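You operate a simulated robot arm through the tools that you are given. There is no shell and no other tool.

You are at the controls of a simulated robot arm. One attempt, no reset.

JOB
Rub the overspray off the earth plate, swing the strap on and run its nut home.
Fine: the grey pad goes back on the stand; the isolator stays off. Set down upright: abrasive pad. What is to be rubbed or washed off counts as gone when no trace of it is left.

The check looks at the end state, three seconds after you hand in, the way a careful person would. Anything else that was tipped, shoved, dropped, spilled or broken makes it a failure.

ROBOT AND FRAMES
A 6-joint arm with a two-finger gripper, fixed in place. Base frame: the origin is at the foot of the arm, x ahead of it, y to its left, z up; the work surface is at about z = 80. Readings come in cm, degrees, newtons and seconds.
Its first joint turns from -166.0 to 166.0 degrees. Payload 3.43 kg.
The TCP is the grasp point between the finger pads, 2 cm short of the fingertips. In the tool frame z runs along the fingers and y along their closing line. Largest opening 19 cm; the body of the gripper starts 24.8 cm behind the TCP.
Orientation is told as [roll, pitch, yaw] about the base's x, y, z axes, in that order, counted from this pose: with the fingers straight down and closing along the base's y, the tool's x points along the base's -x, its y along +y and its z along -z.

CONTROLS
- The arm moves only by the tool play_rows. Its argument "steps" is a list that holds one entry, the list of rows, each a list of 7 numbers: the closure, from 0 (fully open) to 1 (shut), then the shift along the tool's x, y, z in units of 40 mm (1.0 is 40 mm), then the turn, a rotation vector about the tool's x, y, z in units of 8 degrees (1.0 is 8 degrees). In form: [[[jaw, dx, dy, dz, ax, ay, az], ...]]. A call has 1 to 20 rows; each row shifts and turns the commanded pose from where the row before left it, along the tool's axes as they then stand. A call with a number of a shift or a turn outside -1 to 1 is refused whole. A row lasts 0.2 s, in which the tool goes at most 5 cm and 8.6 degrees; a call with a longer step from one row to the next is refused whole, and so is a gripper value outside its range. Where a pose cannot be reached the arm comes as near as it can. A force on the tool above 50 N (or 10 N above the force at the start of the call, whichever is more), or a blocked arm, ends the call early, and 0.2 s more pass. Each finger travels about 15.3 cm/s and halts on what it meets, pressing with about 25 N; the grip force reading is that of the motor and also rises with nothing between the fingers. The clock runs only during rows and for 0.2 s after the last one: add rows that do not move to give the fingers time. The reply holds the time, the measured pose of the TCP, the force on the tool along the base axes, the opening and the grip force, in the units named above and with some noise, with the torque about the TCP (base axes, N m) and any sound that the robot's microphone picked up, and new pictures: "views" is both (left out), scene, wrist or none.
- Cameras (640 x 400 px; columns grow to the right, rows downward): "scene" is fixed at [5.17, -64.87, 136.07]; the picture's right is [0.03, -1.00, 0.00], its down [-0.67, -0.02, -0.74] and it looks along [0.74, 0.02, -0.67] (base axes); focal length 251 px, centre (320, 200). "wrist" rides on the gripper at [7.1, -0.8, -28.8] in the tool frame; the picture's right is [0.12, 0.99, 0.00], its down [-0.96, 0.12, -0.25] and it looks along [-0.25, 0.03, 0.97] (tool axes); focal length 261 px, centre (320, 200). There is no depth. A picture from a camera that has moved, and an enlarged one, comes with that camera's place and axes in the base frame and with its lens.
- slide_trunk(by): slides the trunk up (or, below 0, down) by that many cm; the arm rides with it, the base frame stays. It gives what a move gives, with no picture.
- close_up(camera, box): a new picture of the part [left, top, right, bottom] of that camera's present view, enlarged. No time passes.
- sign_off(): hands the job in; it is judged then, once.

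Places have to be worked out from the pictures, the camera data and where the tool is seen. Open the gripper and draw the arm clear of the work before you hand the job in, unless the task says otherwise.

The tools are called as a command line: name --argument value ..., lists and objects as JSON in quotes. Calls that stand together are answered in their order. play_rows: Moves the arm, as the interface text tells. Its arguments: {"type":"object","properties":{"steps":{"type":"array"},"views":{"type":"string","enum":["both","scene","wrist","none"]}},"required":["steps"]} The other tools are called the same way: slide_trunk (by) slides the trunk up or down; close_up (camera, box) takes an enlarged picture of a part of a camera's view; sign_off () hands the job in.

At the start:

```text
time: 0.0
position: [73.04, -33.0, 111.95]
ee_rot: [-0.1, 0.1, 0.0]
ft_force: [-0.2, 0.6, -0.6]
wrist_torque: [-0.02, 0.0, 0.03]
gripper_width: 19.0
grasp_force: 0.1
trunk travel left (down, up): [-20.0, 24.0]
```

scene: 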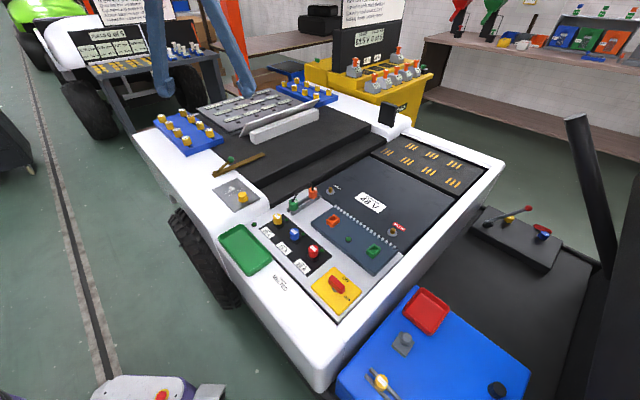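
wrist: 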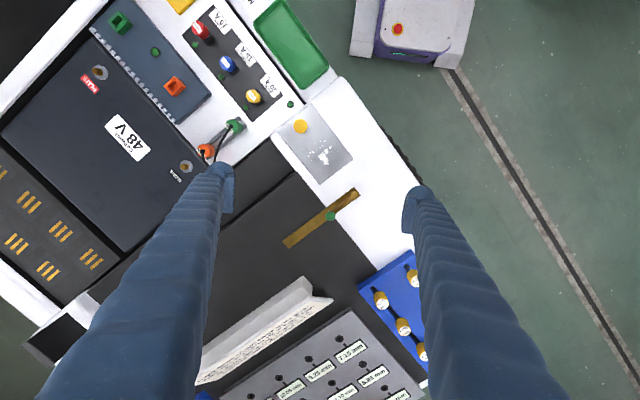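

I'll start by looking closer at the plate, strap and surrounding things before moving.

close_up --camera "scene" --box '[180, 130, 340, 230]'

close_up --camera "scene" --box '[220, 180, 380, 330]'

close_up --camera "scene" --box '[340, 280, 540, 400]'

close_up --camera "wrist" --box '[240, 80, 400, 260]'

```text
4.00 times, centred on (260, 180) of scene
camera zoom: at [5.17, -64.87, 136.07], right [0.03, -1.0, 0.0], down [-0.67, -0.02, -0.74], along [0.74, 0.02, -0.67], focal length 1005 px, centre (560, 280)
```

zoom: 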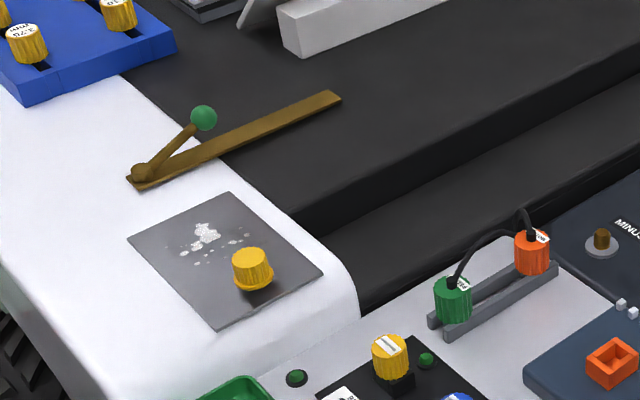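

```text
2.67 times, centred on (300, 255) of scene
camera zoom: at [5.17, -64.87, 136.07], right [0.03, -1.0, 0.0], down [-0.67, -0.02, -0.74], along [0.74, 0.02, -0.67], focal length 670 px, centre (373, 53)
```

zoom: 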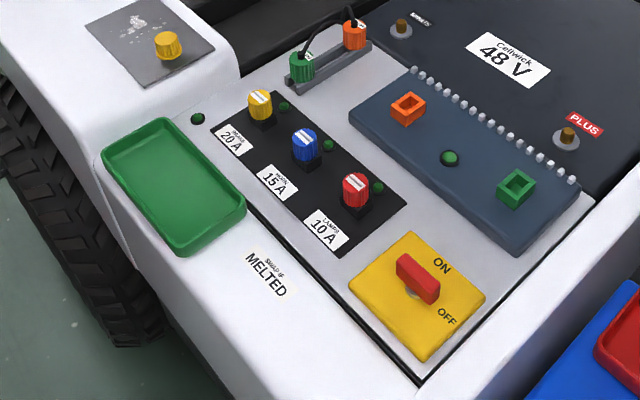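

```text
3.20 times, centred on (440, 340) of scene
camera zoom: at [5.17, -64.87, 136.07], right [0.03, -1.0, 0.0], down [-0.67, -0.02, -0.74], along [0.74, 0.02, -0.67], focal length 804 px, centre (-64, -248)
```

zoom: 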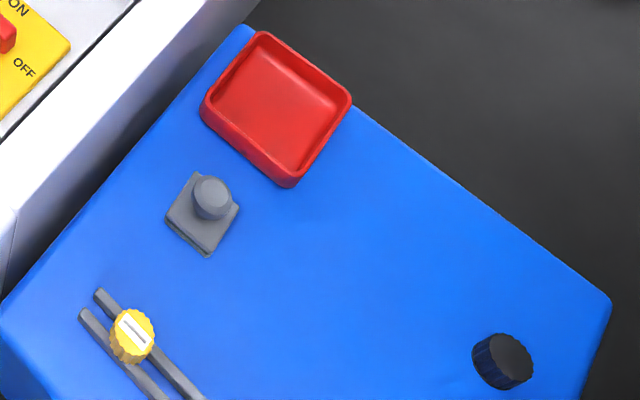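

```text
2.22 times, centred on (320, 170) of wrist
camera zoom: at [66.12, -33.87, 140.88], right [-0.12, 0.99, 0.0], down [0.96, 0.12, 0.25], along [0.24, 0.03, -0.97], focal length 579 px, centre (320, 267)
```

zoom: 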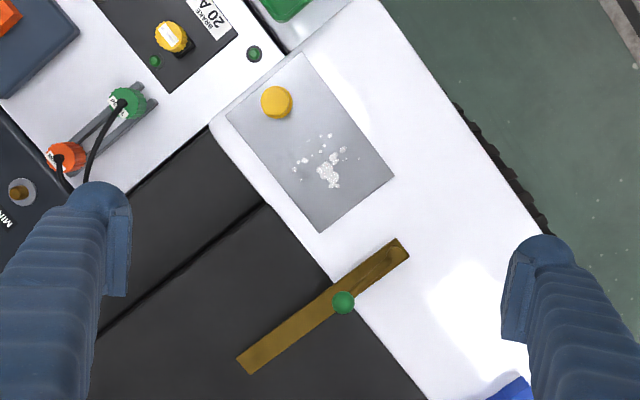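

The plate sits at about (68,-34), with the nut near (64.8,-38.4) and the strap pivot near (79,-24.5). I'll check the wall signs and the isolator before moving.

close_up --camera "scene" --box '[60, 0, 220, 100]'

close_up --camera "scene" --box '[290, 0, 450, 100]'

close_up --camera "scene" --box '[225, 170, 265, 210]'

close_up --camera "scene" --box '[310, 260, 365, 315]'

close_up --camera "scene" --box '[205, 145, 275, 185]'

```text
4.00 times, centred on (140, 50) of scene
camera zoom: at [5.17, -64.87, 136.07], right [0.03, -1.0, 0.0], down [-0.67, -0.02, -0.74], along [0.74, 0.02, -0.67], focal length 1005 px, centre (1040, 800)
```

zoom: 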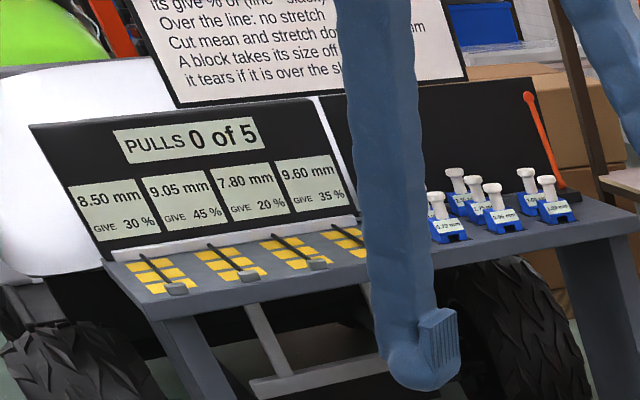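

```text
4.00 times, centred on (370, 50) of scene
camera zoom: at [5.17, -64.87, 136.07], right [0.03, -1.0, 0.0], down [-0.67, -0.02, -0.74], along [0.74, 0.02, -0.67], focal length 1005 px, centre (120, 800)
```

zoom: 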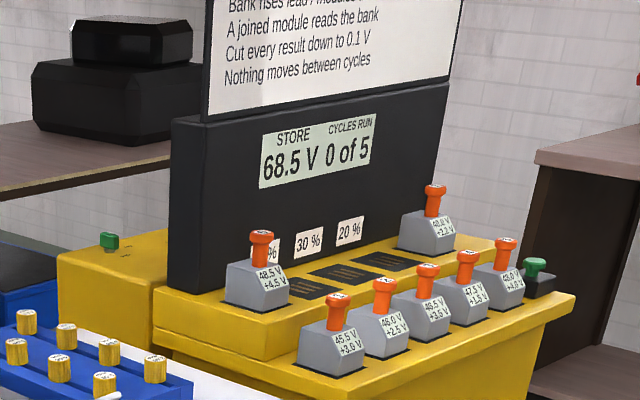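

```text
10.00 times, centred on (245, 190) of scene
camera zoom: at [5.17, -64.87, 136.07], right [0.03, -1.0, 0.0], down [-0.67, -0.02, -0.74], along [0.74, 0.02, -0.67], focal length 2512 px, centre (1070, 300)
```

zoom: 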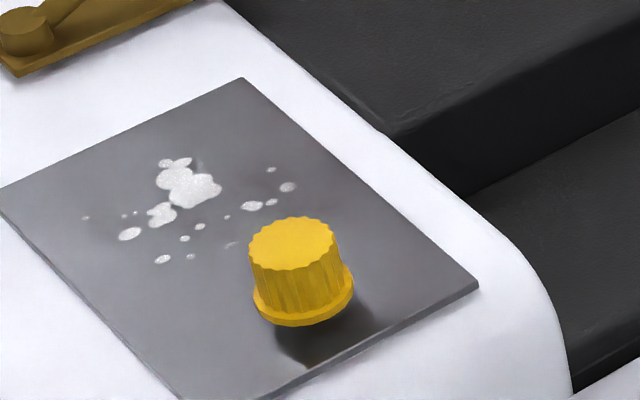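

```text
7.27 times, centred on (338, 288) of scene
camera zoom: at [5.17, -64.87, 136.07], right [0.03, -1.0, 0.0], down [-0.67, -0.02, -0.74], along [0.74, 0.02, -0.67], focal length 1827 px, centre (193, -436)
```

zoom: 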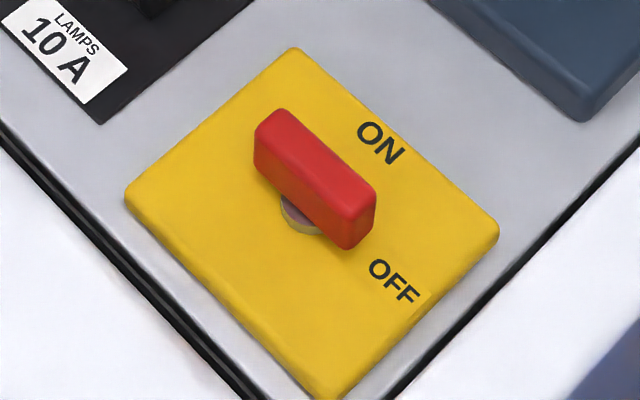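

```text
9.14 times, centred on (240, 165) of scene
camera zoom: at [5.17, -64.87, 136.07], right [0.03, -1.0, 0.0], down [-0.67, -0.02, -0.74], along [0.74, 0.02, -0.67], focal length 2296 px, centre (1051, 520)
```

zoom: 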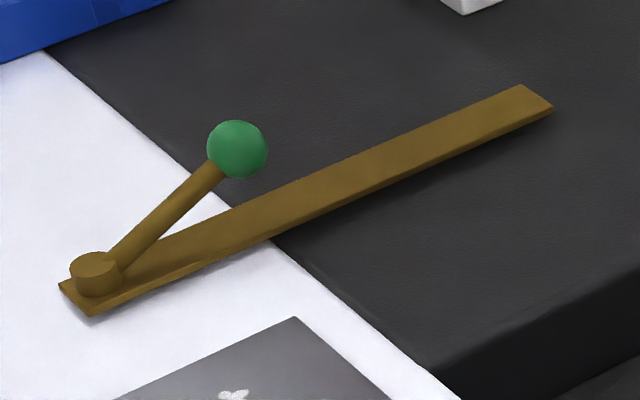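

The isolator reads OFF and the nut floats above the plate with a gap under it. I'll move over to the blue stand to look at the grey pad.

play_rows --steps '[[[0, 0.72, -0.68, 0, 0, 0, 0], [0, 0.72, -0.68, 0, 0, 0, 0], [0, 0.72, -0.68, 0, 0, 0, 0], [0, 0.72, -0.68, 0, 0, 0, 0], [0, 0.72, -0.68, 0, 0, 0, 0], [0, 0.72, -0.68, 0, 0, 0, 0], [0, 0.72, -0.68, 0, 0, 0, 0], [0, 0.72, -0.68, 0, 0, 0, 0], [0, 0.72, -0.68, 0, 0, 0, 0], [0, 0.72, -0.68, 0, 0, 0, 0], [0, 0.72, -0.68, 0, 0, 0, 0], [0, 0.72, -0.68, 0, 0, 0, 0], [0, 0.72, -0.68, 0, 0, 0, 0], [0, 0.72, -0.68, 0, 0, 0, 0], [0, 0.72, -0.68, 0, 0, 0, 0], [0, 0.72, -0.68, 0, 0, 0, 0]]]'

```text
time: 3.4
position: [26.53, -76.58, 112.16]
ee_rot: [0.1, 0.0, 0.0]
ft_force: [0.2, -0.3, -0.7]
wrist_torque: [0.02, -0.06, -0.03]
gripper_width: 18.99
grasp_force: 0.0
trunk travel left (down, up): [-20.0, 24.0]
camera wrist: at [19.57, -77.35, 140.95], right [-0.12, 0.99, 0.0], down [0.96, 0.12, 0.25], along [0.25, 0.03, -0.97], focal length 261 px, centre (320, 200)
```

scene: 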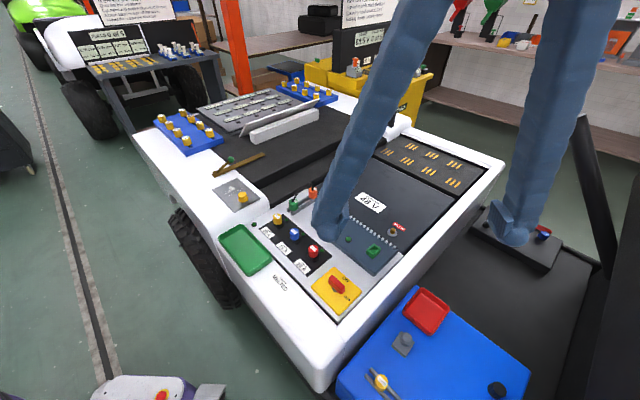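
wrist: 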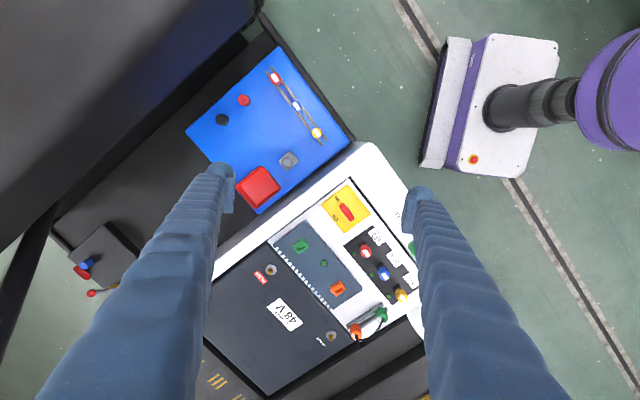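

The stand is in view from above. I'll zoom in on the pad and the rest of the stand.

close_up --camera "wrist" --box '[240, 120, 340, 190]'

close_up --camera "wrist" --box '[180, 50, 360, 220]'

close_up --camera "scene" --box '[380, 320, 430, 360]'

```text
5.71 times, centred on (290, 155) of wrist
camera zoom: at [19.57, -77.35, 140.95], right [-0.12, 0.99, 0.0], down [0.96, 0.12, 0.25], along [0.25, 0.03, -0.97], focal length 1489 px, centre (491, 457)
```

zoom: 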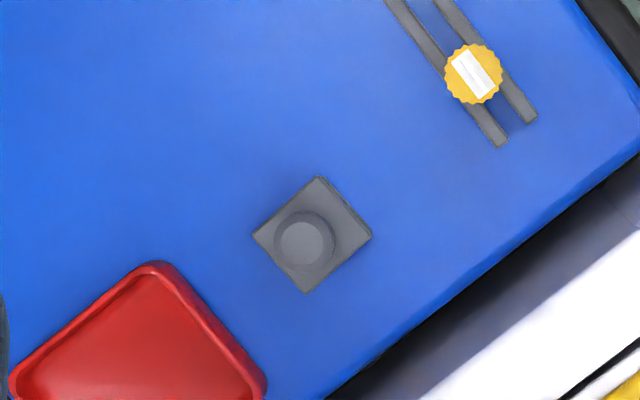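

```text
2.35 times, centred on (270, 135) of wrist
camera zoom: at [19.57, -77.35, 140.95], right [-0.12, 0.99, 0.0], down [0.96, 0.12, 0.25], along [0.25, 0.03, -0.97], focal length 613 px, centre (438, 353)
```

zoom: 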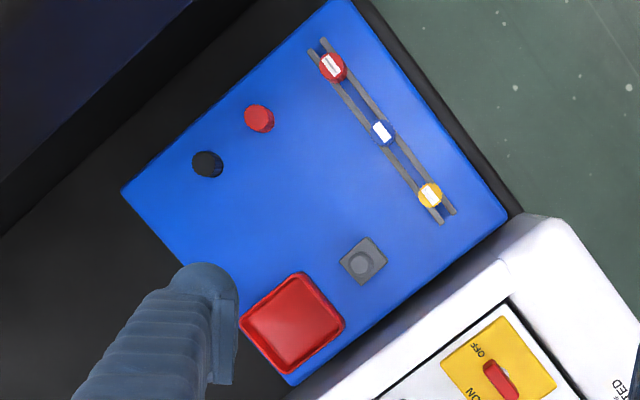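

```text
10.00 times, centred on (405, 340) of scene
camera zoom: at [5.17, -64.87, 136.07], right [0.03, -1.0, 0.0], down [-0.67, -0.02, -0.74], along [0.74, 0.02, -0.67], focal length 2512 px, centre (-530, -1200)
```

zoom: 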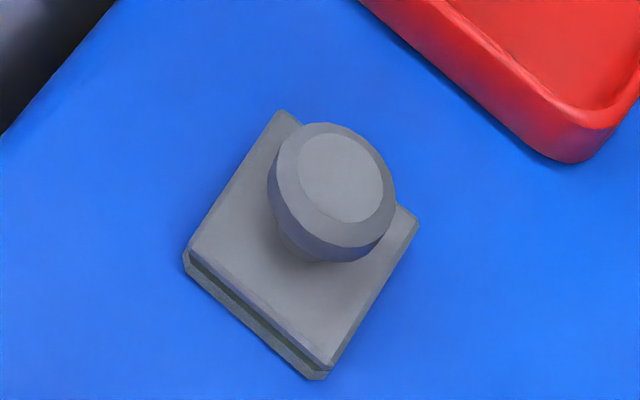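

The knob top triangulates to about (28.3, -85.2, 71) and the stand surface to z≈65.5, roughly 7 cm from the cart's edge. I'll centre over it, yaw 45° so the fingers open parallel to the cart edge, narrow the jaw and come part-way down.

play_rows --steps '[[[0.3, -0.15, -0.714, 0, 0, 0, 0], [0.6, -0.15, -0.714, 0, 0, 0, 0], [0.68, -0.15, -0.714, 0, 0, 0, 0], [0.68, 0, 0, 0.8, 0, 0, -0.9375], [0.68, 0, 0, 0.8, 0, 0, -0.9375], [0.68, 0, 0, 0.8, 0, 0, -0.9375], [0.68, 0, 0, 0.8, 0, 0, -0.9375], [0.68, 0, 0, 0.8, 0, 0, -0.9375], [0.68, 0, 0, 0.8, 0, 0, -0.9375], [0.68, 0, 0, 0, 0, 0, 0]]]'

```text
time: 5.6
position: [28.98, -85.17, 92.65]
ee_rot: [0.0, 0.0, 45.1]
ft_force: [1.3, -0.5, -1.0]
wrist_torque: [0.04, 0.01, -0.03]
gripper_width: 6.09
grasp_force: 0.0
trunk travel left (down, up): [-20.0, 24.0]
camera wrist: at [24.67, -90.73, 121.54], right [-0.79, 0.62, 0.0], down [0.6, 0.76, 0.25], along [0.15, 0.19, -0.97], focal length 261 px, centre (320, 200)
```

scene: 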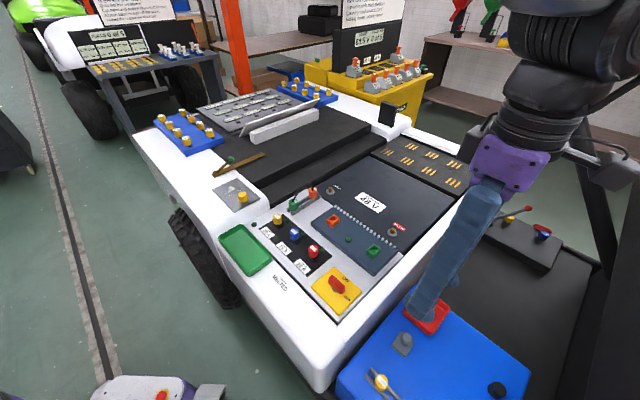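
wrist: 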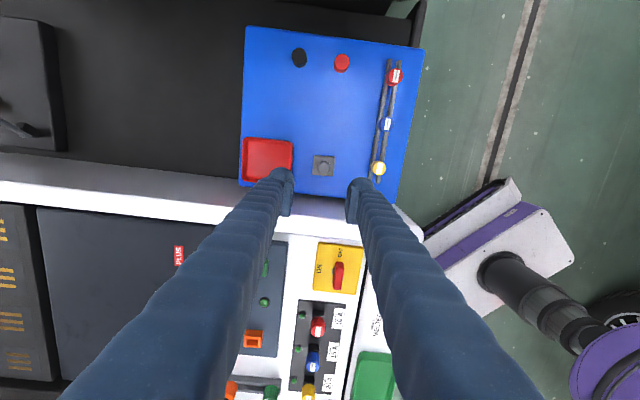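

The pad is nearly below the tool; I'll zoom to get its exact pixel location before descending.

close_up --camera "wrist" --box '[290, 140, 354, 180]'

```text
10.00 times, centred on (322, 160) of wrist
camera zoom: at [24.67, -90.73, 121.54], right [-0.79, 0.62, 0.0], down [0.6, 0.76, 0.25], along [0.15, 0.19, -0.97], focal length 2606 px, centre (300, 600)
```

zoom: 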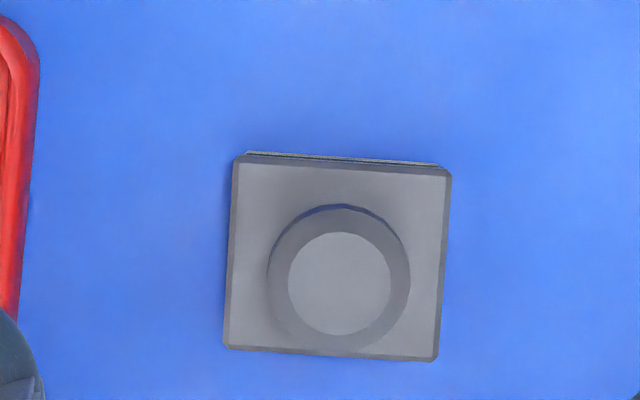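

The knob is about 0.6 cm along tool x and 0.76 along tool y from under the TCP. I'll correct that and descend to z≈78 for a recheck.

play_rows --steps '[[[0.68, 0.148, 0.19, 0, 0, 0, 0], [0.68, 0, 0, 0.9, 0, 0, 0], [0.68, 0, 0, 0.9, 0, 0, 0], [0.68, 0, 0, 0.9, 0, 0, 0], [0.68, 0, 0, 0.9, 0, 0, 0], [0.68, 0, 0, 0, 0, 0, 0]]]' --views "wrist"

close_up --camera "wrist" --box '[280, 130, 360, 210]'

close_up --camera "scene" --box '[370, 280, 470, 370]'

```text
time: 7.0
position: [27.91, -85.02, 78.37]
ee_rot: [0.1, 0.0, 45.0]
ft_force: [0.4, -0.4, -0.5]
wrist_torque: [0.06, 0.0, 0.0]
gripper_width: 6.08
grasp_force: 0.0
trunk travel left (down, up): [-20.0, 24.0]
camera wrist: at [23.56, -90.64, 107.26], right [-0.79, 0.62, 0.0], down [0.6, 0.76, 0.25], along [0.15, 0.19, -0.97], focal length 261 px, centre (320, 200)
```

wrist: 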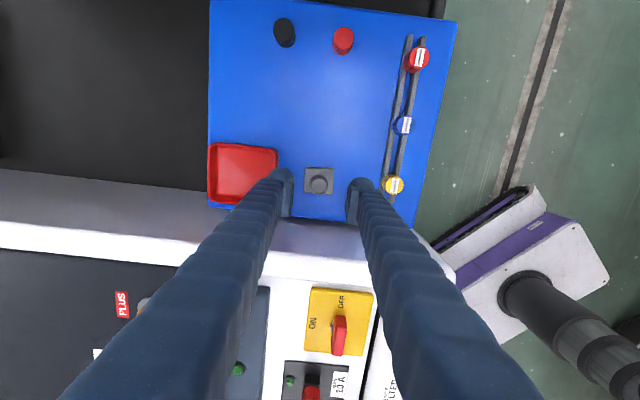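

```text
5.00 times, centred on (320, 170) of wrist
camera zoom: at [23.56, -90.64, 107.26], right [-0.79, 0.62, 0.0], down [0.6, 0.76, 0.25], along [0.15, 0.19, -0.97], focal length 1303 px, centre (320, 350)
```

zoom: 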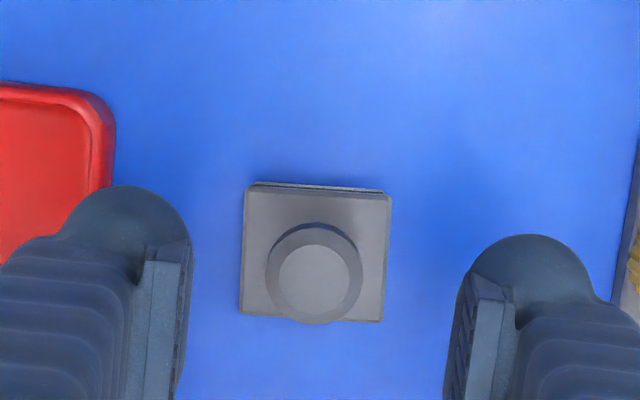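

```text
4.44 times, centred on (420, 325) of scene
camera zoom: at [5.17, -64.87, 136.07], right [0.03, -1.0, 0.0], down [-0.67, -0.02, -0.74], along [0.74, 0.02, -0.67], focal length 1116 px, centre (-124, -356)
```

zoom: 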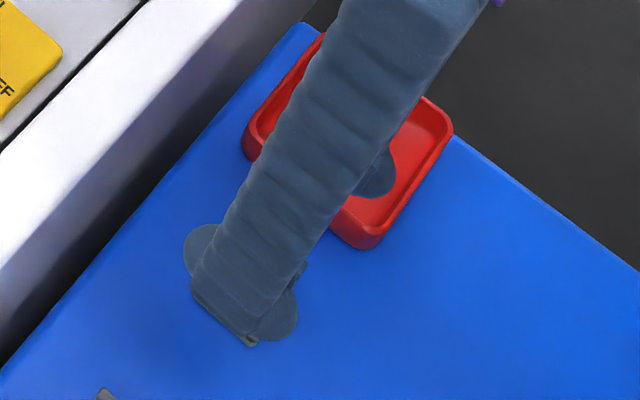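

The knob is centred to within about 1.5 mm. I'll narrow the jaw further to clear the red tray, and lower around the knob to z≈70.

play_rows --steps '[[[0.745, 0, 0, 0.2, 0, 0, 0], [0.745, 0, 0, 0.5, 0, 0, 0], [0.745, 0, 0, 0.5, 0, 0, 0], [0.745, 0, 0, 0.5, 0, 0, 0], [0.745, 0, 0, 0.38, 0, 0, 0], [0.745, 0, 0, 0, 0, 0, 0]]]' --views "wrist"

close_up --camera "wrist" --box '[270, 140, 370, 240]'

close_up --camera "scene" --box '[370, 300, 450, 370]'

```text
time: 8.4
position: [27.68, -84.98, 70.16]
ee_rot: [0.0, 0.0, 44.9]
ft_force: [-0.5, 0.5, -0.4]
wrist_torque: [0.01, 0.01, 0.05]
gripper_width: 4.85
grasp_force: 0.0
trunk travel left (down, up): [-20.0, 24.0]
camera wrist: at [23.48, -90.5, 98.91], right [-0.79, 0.62, 0.0], down [0.6, 0.76, 0.25], along [0.15, 0.19, -0.97], focal length 261 px, centre (320, 200)
```

wrist: 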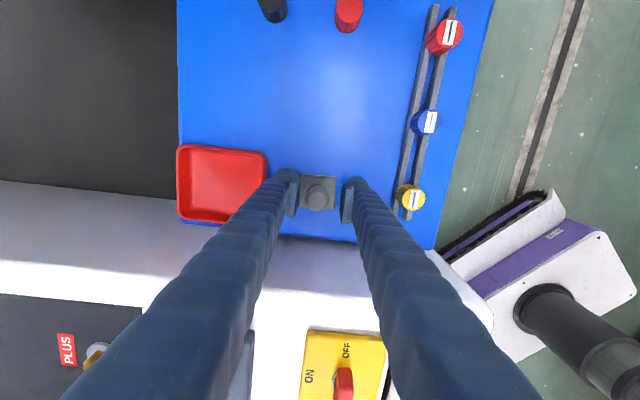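

```text
4.00 times, centred on (320, 190) of wrist
camera zoom: at [23.48, -90.5, 98.91], right [-0.79, 0.62, 0.0], down [0.6, 0.76, 0.25], along [0.15, 0.19, -0.97], focal length 1043 px, centre (320, 240)
```

zoom: 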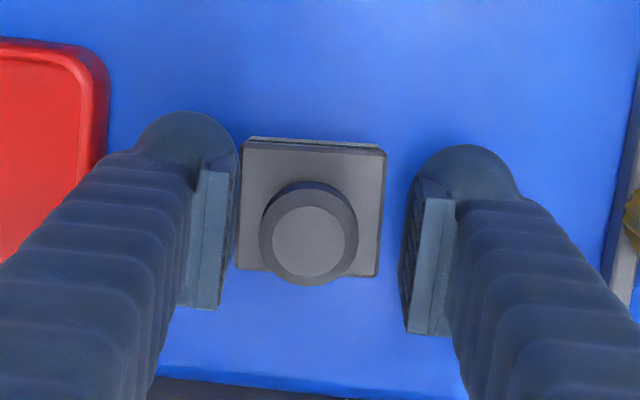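

```text
5.71 times, centred on (410, 335) of scene
camera zoom: at [5.17, -64.87, 136.07], right [0.03, -1.0, 0.0], down [-0.67, -0.02, -0.74], along [0.74, 0.02, -0.67], focal length 1435 px, centre (-194, -571)
```

zoom: 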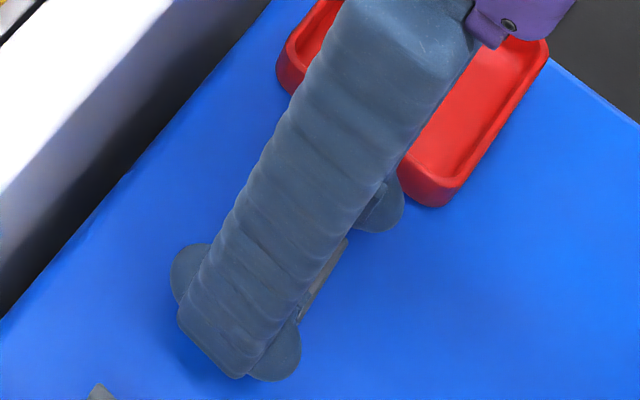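

The knob sits about 0.3 cm towards the left finger. I'll shift the tool over so both fingers meet it evenly, then close.

play_rows --steps '[[[0.745, -0.01, -0.068, 0, 0, 0, 0], [0.745, 0, 0, 0, 0, 0, 0], [0.82, 0, 0, 0, 0, 0, 0], [0.86, 0, 0, 0, 0, 0, 0], [1, 0, 0, 0, 0, 0, 0], [1, 0, 0, 0, 0, 0, 0], [1, 0, 0, 0, 0, 0, 0]]]' --views "wrist"

close_up --camera "wrist" --box '[270, 140, 370, 240]'

```text
time: 10.0
position: [27.84, -85.1, 70.18]
ee_rot: [0.0, -0.1, 45.1]
ft_force: [-0.1, 0.9, 0.3]
wrist_torque: [-0.04, -0.03, 0.02]
gripper_width: 2.63
grasp_force: 25.1
trunk travel left (down, up): [-20.0, 24.0]
camera wrist: at [23.61, -90.69, 99.04], right [-0.79, 0.62, 0.0], down [0.6, 0.76, 0.25], along [0.15, 0.19, -0.97], focal length 261 px, centre (320, 200)
```

wrist: 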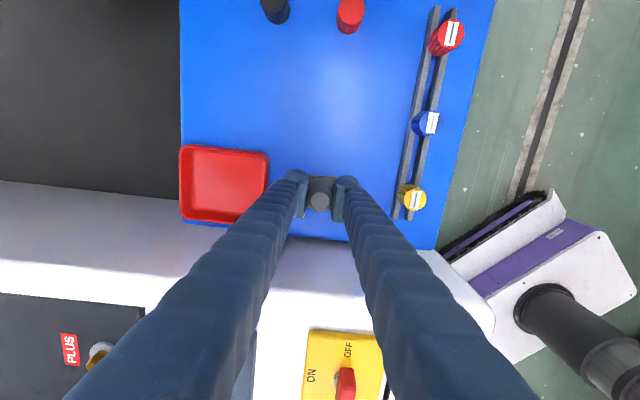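

```text
4.00 times, centred on (320, 190) of wrist
camera zoom: at [23.61, -90.69, 99.04], right [-0.79, 0.62, 0.0], down [0.6, 0.76, 0.25], along [0.15, 0.19, -0.97], focal length 1043 px, centre (320, 240)
```

zoom: 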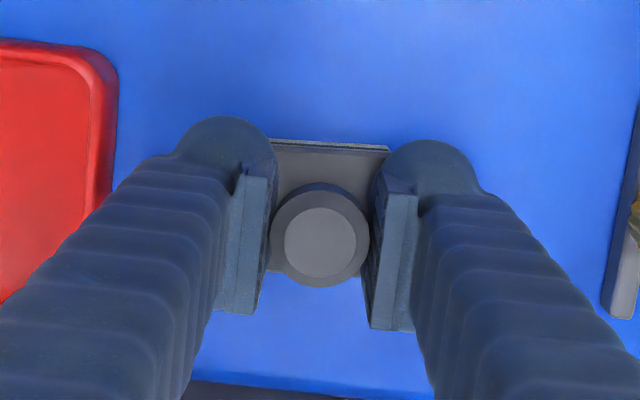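

The pad is held (width 2.63, 25 N). I'll lift it straight up clear of the stand and everything on the cart.

play_rows --steps '[[[1, 0, 0, -0.3, 0, 0, 0], [1, 0, 0, -0.5, 0, 0, 0], [1, 0, 0, -0.8, 0, 0, 0], [1, 0, 0, -0.9, 0, 0, 0], [1, 0, 0, -0.9, 0, 0, 0], [1, 0, 0, -0.9, 0, 0, 0], [1, 0, 0, -0.9, 0, 0, 0], [1, 0, 0, -0.9, 0, 0, 0], [1, 0, 0, -0.9, 0, 0, 0], [1, 0, 0, 0, 0, 0, 0]]]'

```text
time: 12.2
position: [27.9, -85.26, 98.26]
ee_rot: [0.0, -0.1, 44.9]
ft_force: [0.5, 0.3, -0.6]
wrist_torque: [-0.1, 0.03, 0.01]
gripper_width: 2.61
grasp_force: 25.3
trunk travel left (down, up): [-20.0, 24.0]
camera wrist: at [23.57, -90.83, 126.94], right [-0.79, 0.62, 0.0], down [0.6, 0.76, 0.25], along [0.15, 0.19, -0.97], focal length 261 px, centre (320, 200)
```

scene: 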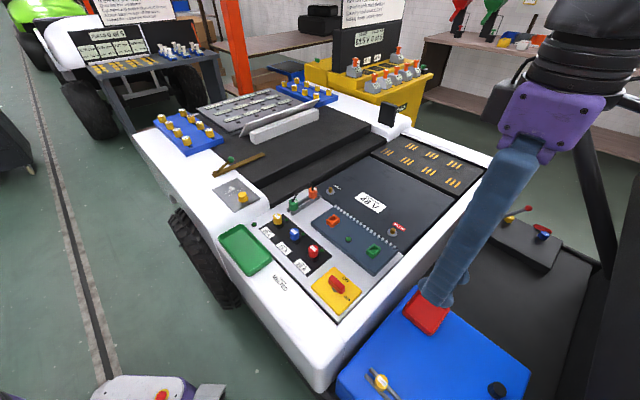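
wrist: 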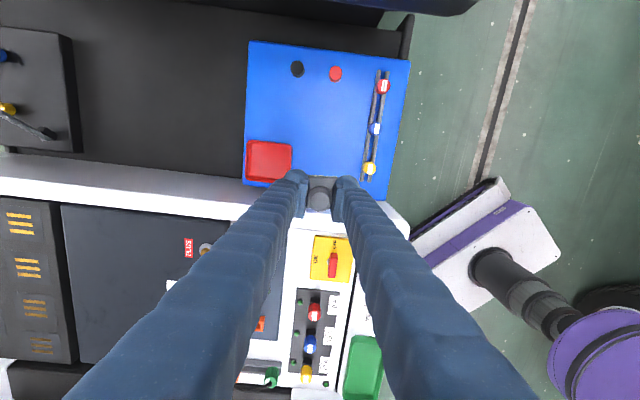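

The pad left the stand with the grip. I'll fly over to the earth plate, staying at z≈98.

play_rows --steps '[[[1, -0.9, 0.0993, 0, 0, 0, 0], [1, -0.9, 0.0993, 0, 0, 0, 0], [1, -0.9, 0.0993, 0, 0, 0, 0], [1, -0.9, 0.0993, 0, 0, 0, 0], [1, -0.9, 0.0993, 0, 0, 0, 0], [1, -0.9, 0.0993, 0, 0, 0, 0], [1, -0.9, 0.0993, 0, 0, 0, 0], [1, -0.9, 0.0993, 0, 0, 0, 0], [1, -0.9, 0.0993, 0, 0, 0, 0], [1, -0.9, 0.0993, 0, 0, 0, 0], [1, -0.9, 0.0993, 0, 0, 0, 0], [1, -0.9, 0.0993, 0, 0, 0, 0], [1, -0.9, 0.0993, 0, 0, 0, 0], [1, -0.9, 0.0993, 0, 0, 0, 0], [1, -0.9, 0.0993, 0, 0, 0, 0], [1, -0.9, 0.0993, 0, 0, 0, 0], [1, -0.9, 0.0993, 0, 0, 0, 0], [1, -0.9, 0.0993, 0, 0, 0, 0], [1, 0, 0, 0, 0, 0, 0]]]'

close_up --camera "wrist" --box '[240, 90, 400, 210]'

```text
time: 16.2
position: [68.85, -34.06, 98.31]
ee_rot: [0.0, 0.0, 45.0]
ft_force: [-0.6, 0.5, 0.6]
wrist_torque: [-0.09, 0.04, -0.01]
gripper_width: 2.61
grasp_force: 24.8
trunk travel left (down, up): [-20.0, 24.0]
camera wrist: at [64.6, -39.61, 127.19], right [-0.79, 0.62, 0.0], down [0.6, 0.76, 0.25], along [0.15, 0.19, -0.97], focal length 261 px, centre (320, 200)
```

scene: 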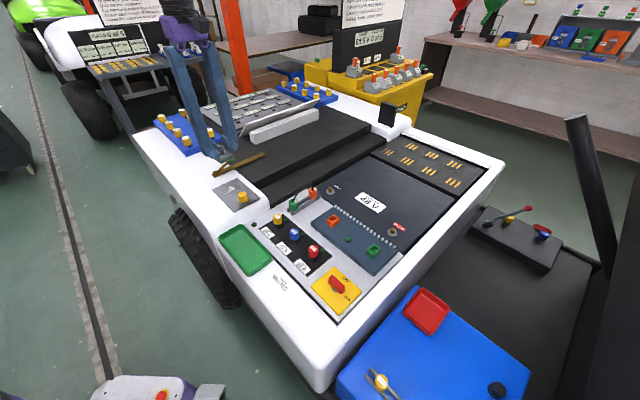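
wrist: 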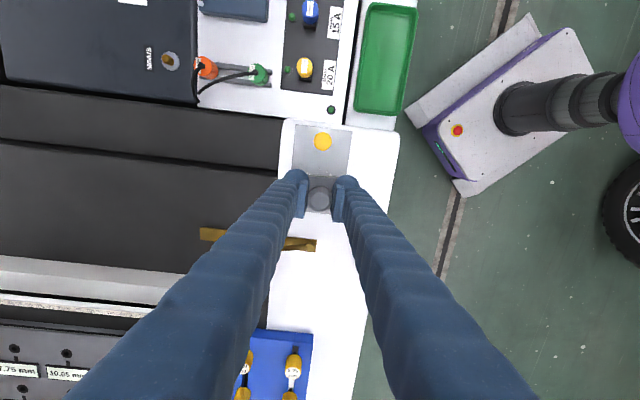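

```text
3.33 times, centred on (320, 150) of wrist
camera zoom: at [64.6, -39.61, 127.19], right [-0.79, 0.62, 0.0], down [0.6, 0.76, 0.25], along [0.15, 0.19, -0.97], focal length 869 px, centre (320, 367)
```

zoom: 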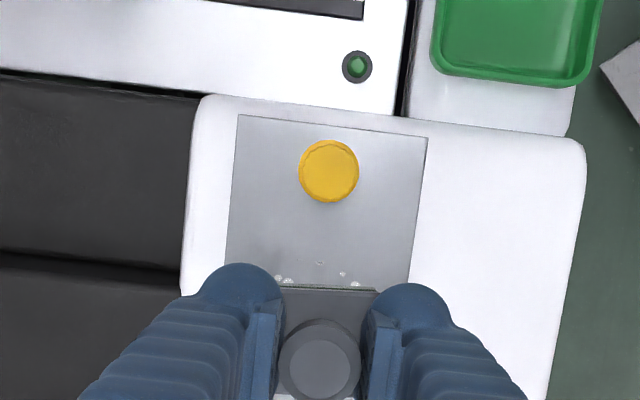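

From this view the plate centre is ≈(68.9,-34.5) and the spots lie within u≈-0.3…5.6 and v≈±3.1 of it, well away from the nut. I'll move over the middle of the spots and descend to just above the plate.

play_rows --steps '[[[1, -0.55, -0.09, 0, 0, 0, 0], [1, 0, 0, 0.6, 0, 0, 0], [1, 0, 0, 0.8, 0, 0, 0], [1, 0, 0, 0.8, 0, 0, 0], [1, 0, 0, 0.5, 0, 0, 0], [1, 0, 0, 0, 0, 0, 0]]]'

close_up --camera "scene" --box '[200, 130, 300, 220]'

close_up --camera "wrist" --box '[220, 60, 420, 260]'

```text
time: 17.6
position: [70.71, -32.92, 87.47]
ee_rot: [0.0, 0.0, 45.0]
ft_force: [-0.7, -0.5, -0.2]
wrist_torque: [0.04, 0.02, 0.02]
gripper_width: 2.62
grasp_force: 24.9
trunk travel left (down, up): [-20.0, 24.0]
camera wrist: at [66.42, -38.46, 116.33], right [-0.79, 0.62, 0.0], down [0.6, 0.76, 0.25], along [0.15, 0.19, -0.97], focal length 261 px, centre (320, 200)
```

scene: 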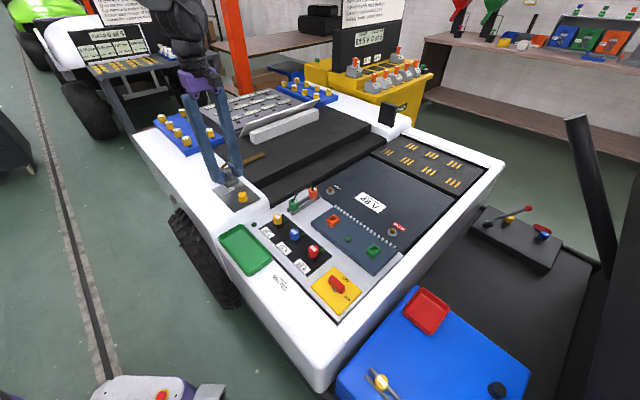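
wrist: 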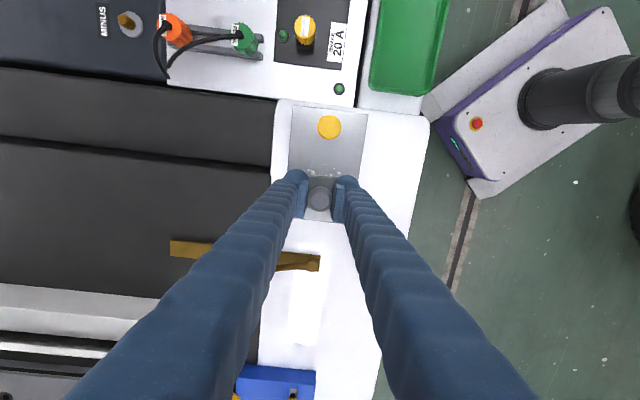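

```text
4.44 times, centred on (250, 175) of scene
camera zoom: at [5.17, -64.87, 136.07], right [0.03, -1.0, 0.0], down [-0.67, -0.02, -0.74], along [0.74, 0.02, -0.67], focal length 1116 px, centre (631, 311)
```

zoom: 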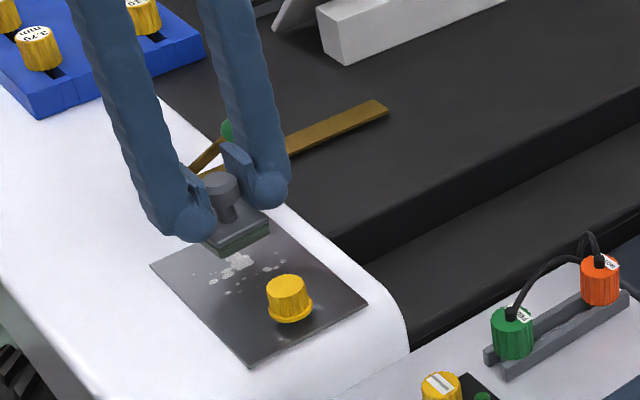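

```text
2.00 times, centred on (320, 160) of wrist
camera zoom: at [66.42, -38.46, 116.33], right [-0.79, 0.62, 0.0], down [0.6, 0.76, 0.25], along [0.15, 0.19, -0.97], focal length 521 px, centre (320, 280)
```

zoom: 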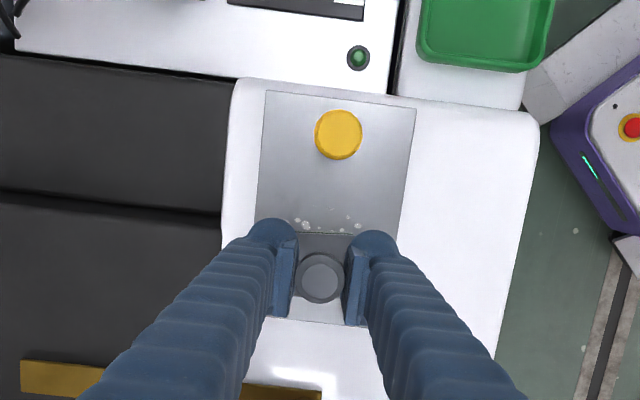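

The pad hovers a little above the plate. I'll lower in 2 mm steps, watching the force.

play_rows --steps '[[[1, 0, 0, 0.05, 0, 0, 0], [1, 0, 0, 0.05, 0, 0, 0], [1, 0, 0, 0.05, 0, 0, 0], [1, 0, 0, 0.05, 0, 0, 0], [1, 0, 0, 0.05, 0, 0, 0], [1, 0, 0, 0.05, 0, 0, 0], [1, 0, 0, 0.05, 0, 0, 0], [1, 0, 0, 0.05, 0, 0, 0], [1, 0, 0, 0, 0, 0, 0]]]' --views "scene"

close_up --camera "scene" --box '[215, 150, 275, 220]'

```text
time: 19.6
position: [70.54, -32.94, 85.83]
ee_rot: [0.1, 0.0, 45.0]
ft_force: [0.6, -0.4, 0.5]
wrist_torque: [0.01, -0.04, 0.0]
gripper_width: 2.61
grasp_force: 24.8
trunk travel left (down, up): [-20.0, 24.0]
```

scene: 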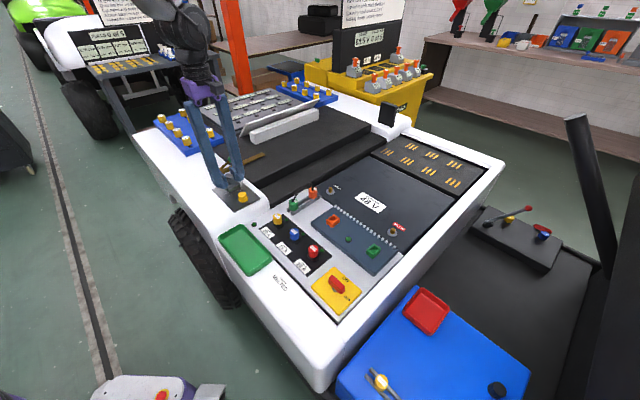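

```text
5.71 times, centred on (245, 185) of scene
camera zoom: at [5.17, -64.87, 136.07], right [0.03, -1.0, 0.0], down [-0.67, -0.02, -0.74], along [0.74, 0.02, -0.67], focal length 1435 px, centre (749, 286)
```

zoom: 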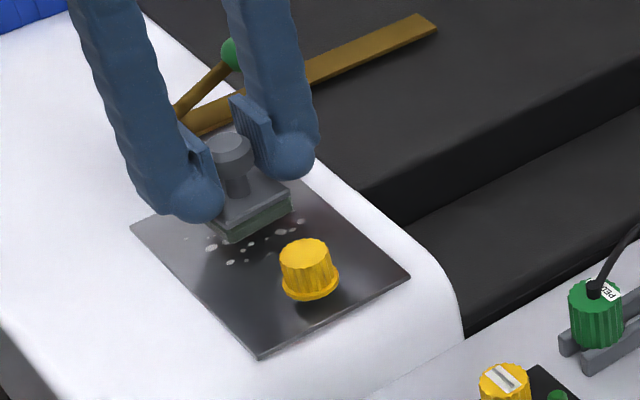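

Still no contact force and the pad is just above the plate. I'll continue in 1 mm steps.

play_rows --steps '[[[1, 0, 0, 0.025, 0, 0, 0], [1, 0, 0, 0.025, 0, 0, 0], [1, 0, 0, 0.025, 0, 0, 0], [1, 0, 0, 0.025, 0, 0, 0], [1, 0, 0, 0.025, 0, 0, 0], [1, 0, 0, 0.025, 0, 0, 0], [1, 0, 0, 0, 0, 0, 0]]]' --views "none"

```text
time: 21.2
position: [70.54, -32.96, 85.21]
ee_rot: [0.0, 0.0, 45.0]
ft_force: [-0.1, -0.3, -1.0]
wrist_torque: [-0.05, -0.02, -0.01]
gripper_width: 2.58
grasp_force: 25.1
trunk travel left (down, up): [-20.0, 24.0]
```

No contact yet; I'll keep going down by 1 mm steps.

play_rows --steps '[[[1, 0, 0, 0.025, 0, 0, 0], [1, 0, 0, 0.025, 0, 0, 0], [1, 0, 0, 0.025, 0, 0, 0], [1, 0, 0, 0.025, 0, 0, 0], [1, 0, 0, 0, 0, 0, 0]]]' --views "none"

```text
time: 22.4
position: [70.63, -32.89, 84.73]
ee_rot: [0.1, 0.0, 45.1]
ft_force: [-0.2, -0.8, -0.9]
wrist_torque: [-0.01, 0.03, 0.0]
gripper_width: 2.63
grasp_force: 25.4
trunk travel left (down, up): [-20.0, 24.0]
```

play_rows --steps '[[[1, 0, 0, 0.025, 0, 0, 0], [1, 0, 0, 0.025, 0, 0, 0], [1, 0, 0, 0, 0, 0, 0]]]' --views "none"

close_up --camera "scene" --box '[215, 150, 275, 220]'

```text
time: 23.2
position: [70.48, -32.99, 84.52]
ee_rot: [-0.2, 0.0, 45.1]
ft_force: [0.5, 0.5, 12.6]
wrist_torque: [-0.01, -0.02, -0.05]
gripper_width: 2.62
grasp_force: 25.1
trunk travel left (down, up): [-20.0, 24.0]
```

```text
5.71 times, centred on (245, 185) of scene
camera zoom: at [5.17, -64.87, 136.07], right [0.03, -1.0, 0.0], down [-0.67, -0.02, -0.74], along [0.74, 0.02, -0.67], focal length 1435 px, centre (749, 286)
```

zoom: 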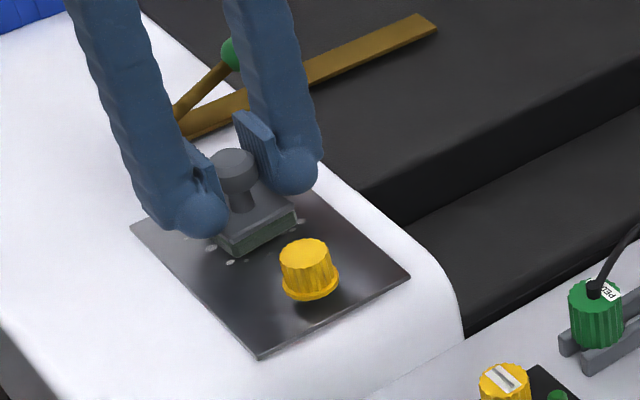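

Contact is made at about 12.6 N with TCP z≈84.5. I'll start rubbing with strokes across the plate (tool y), staying within its edges.

play_rows --steps '[[[1, 0, 0.2, 0, 0, 0, 0], [1, 0, 0.2, 0, 0, 0, 0], [1, 0, 0.2, 0, 0, 0, 0], [1, 0, -0.2, 0, 0, 0, 0], [1, 0, -0.2, 0, 0, 0, 0], [1, 0, -0.2, 0, 0, 0, 0], [1, 0, -0.2, 0, 0, 0, 0], [1, 0, -0.2, 0, 0, 0, 0], [1, 0, -0.2, 0, 0, 0, 0], [1, 0, 0.2, 0, 0, 0, 0], [1, 0, 0.2, 0, 0, 0, 0], [1, 0, 0.2, 0, 0, 0, 0], [1, 0, 0.2, 0, 0, 0, 0], [1, 0, 0.2, 0, 0, 0, 0], [1, 0, 0.2, 0, 0, 0, 0]]]' --views "scene"

close_up --camera "scene" --box '[215, 150, 275, 220]'

close_up --camera "wrist" --box '[260, 80, 380, 220]'

```text
time: 26.4
position: [68.86, -31.46, 84.64]
ee_rot: [-0.1, 0.0, 45.0]
ft_force: [-0.2, 1.1, -1.0]
wrist_torque: [0.01, 0.0, 0.02]
gripper_width: 2.61
grasp_force: 24.8
trunk travel left (down, up): [-20.0, 24.0]
```

scene: 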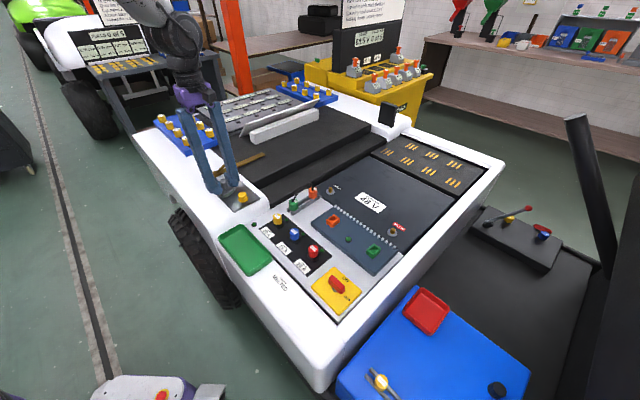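

```text
5.71 times, centred on (245, 185) of scene
camera zoom: at [5.17, -64.87, 136.07], right [0.03, -1.0, 0.0], down [-0.67, -0.02, -0.74], along [0.74, 0.02, -0.67], focal length 1435 px, centre (749, 286)
```

zoom: 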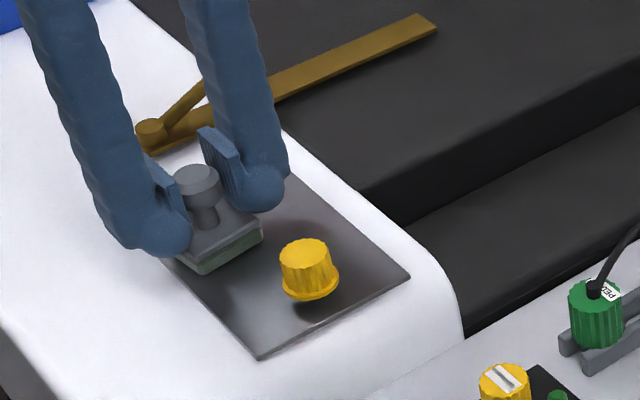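

```text
2.86 times, centred on (320, 150) of wrist
camera zoom: at [64.58, -37.0, 113.49], right [-0.79, 0.62, 0.0], down [0.6, 0.76, 0.25], along [0.15, 0.19, -0.97], focal length 745 px, centre (320, 343)
```

zoom: 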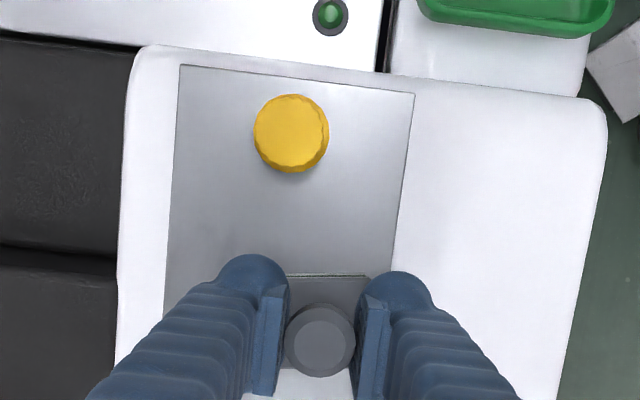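

The strokes are removing the spots, but the force has dropped to nothing at this end. I'll press 1 mm further and rub rows at u≈1 and u≈3.4.

play_rows --steps '[[[1, 0, 0, 0.03, 0, 0, 0], [1, 0.16, 0, 0, 0, 0, 0], [1, 0.16, 0, 0, 0, 0, 0], [1, 0, -0.2, 0, 0, 0, 0], [1, 0, -0.2, 0, 0, 0, 0], [1, 0, -0.2, 0, 0, 0, 0], [1, 0, -0.2, 0, 0, 0, 0], [1, 0, -0.2, 0, 0, 0, 0], [1, 0, -0.2, 0, 0, 0, 0], [1, -0.2, 0, 0, 0, 0, 0], [1, -0.2, 0, 0, 0, 0, 0], [1, -0.2, 0, 0, 0, 0, 0]]]' --views "none"

close_up --camera "scene" --box '[215, 150, 275, 220]'

```text
time: 29.0
position: [72.88, -34.1, 84.53]
ee_rot: [0.1, 0.0, 45.0]
ft_force: [-0.8, -2.7, 12.0]
wrist_torque: [-0.06, 0.01, -0.02]
gripper_width: 2.59
grasp_force: 24.7
trunk travel left (down, up): [-20.0, 24.0]
```

```text
5.71 times, centred on (245, 185) of scene
camera zoom: at [5.17, -64.87, 136.07], right [0.03, -1.0, 0.0], down [-0.67, -0.02, -0.74], along [0.74, 0.02, -0.67], focal length 1435 px, centre (749, 286)
```

zoom: 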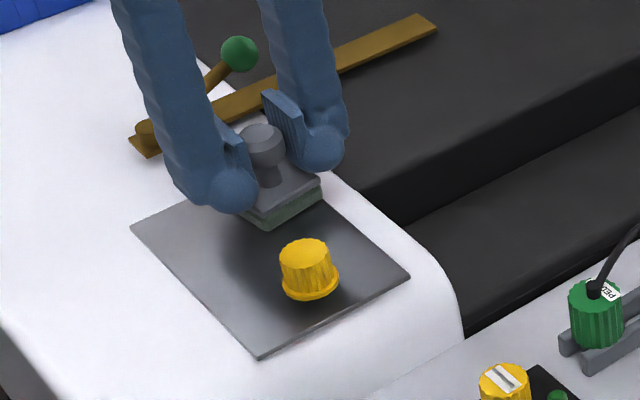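

Contact is back at 12 N. I'll continue across at u≈3.2 and u≈4.4.

play_rows --steps '[[[1, 0, 0.2, 0, 0, 0, 0], [1, 0, 0.2, 0, 0, 0, 0], [1, 0, 0.2, 0, 0, 0, 0], [1, 0, 0.2, 0, 0, 0, 0], [1, 0, 0.2, 0, 0, 0, 0], [1, 0, 0.2, 0.01, 0, 0, 0], [1, -0.15, 0, 0, 0, 0, 0], [1, -0.15, 0, 0, 0, 0, 0], [1, 0, -0.2, 0, 0, 0, 0], [1, 0, -0.2, 0, 0, 0, 0], [1, 0, -0.2, 0, 0, 0, 0], [1, 0, -0.2, 0, 0, 0, 0], [1, 0, -0.2, 0, 0, 0, 0], [1, 0, -0.2, 0, 0, 0, 0]]]' --views "none"

close_up --camera "scene" --box '[215, 150, 275, 220]'

```text
time: 32.0
position: [73.91, -33.1, 84.38]
ee_rot: [0.0, 0.0, 45.0]
ft_force: [-0.9, -0.8, 0.4]
wrist_torque: [0.06, 0.04, -0.02]
gripper_width: 2.58
grasp_force: 24.9
trunk travel left (down, up): [-20.0, 24.0]
```

```text
5.71 times, centred on (245, 185) of scene
camera zoom: at [5.17, -64.87, 136.07], right [0.03, -1.0, 0.0], down [-0.67, -0.02, -0.74], along [0.74, 0.02, -0.67], focal length 1435 px, centre (749, 286)
```

zoom: 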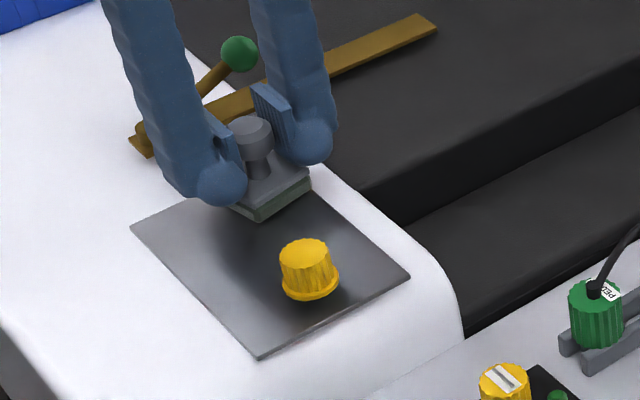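

The force is fading as the pad creeps in the grip. I'll press slightly again and do one more pass back across at u≈4.5 and then along the centre, before lifting for a look.

play_rows --steps '[[[1, 0, 0, 0.03, 0, 0, 0], [1, 0, 0.2, 0, 0, 0, 0], [1, 0, 0.2, 0, 0, 0, 0], [1, 0, 0.2, 0, 0, 0, 0], [1, 0, 0.2, 0.01, 0, 0, 0], [1, 0, 0.2, 0, 0, 0, 0], [1, 0, 0.2, 0.01, 0, 0, 0], [1, 0.2, 0, 0, 0, 0, 0], [1, 0.2, 0, 0, 0, 0, 0], [1, 0, -0.2, 0.01, 0, 0, 0], [1, 0, -0.2, 0, 0, 0, 0], [1, 0, -0.2, 0, 0, 0, 0], [1, 0, -0.2, 0, 0, 0, 0], [1, 0, -0.2, 0, 0, 0, 0], [1, 0, -0.2, 0, 0, 0, 0]]]' --views "none"

```text
time: 35.2
position: [72.8, -34.1, 84.2]
ee_rot: [0.1, 0.0, 45.0]
ft_force: [-0.8, 1.0, 5.8]
wrist_torque: [-0.03, 0.05, -0.06]
gripper_width: 2.52
grasp_force: 24.7
trunk travel left (down, up): [-20.0, 24.0]
```

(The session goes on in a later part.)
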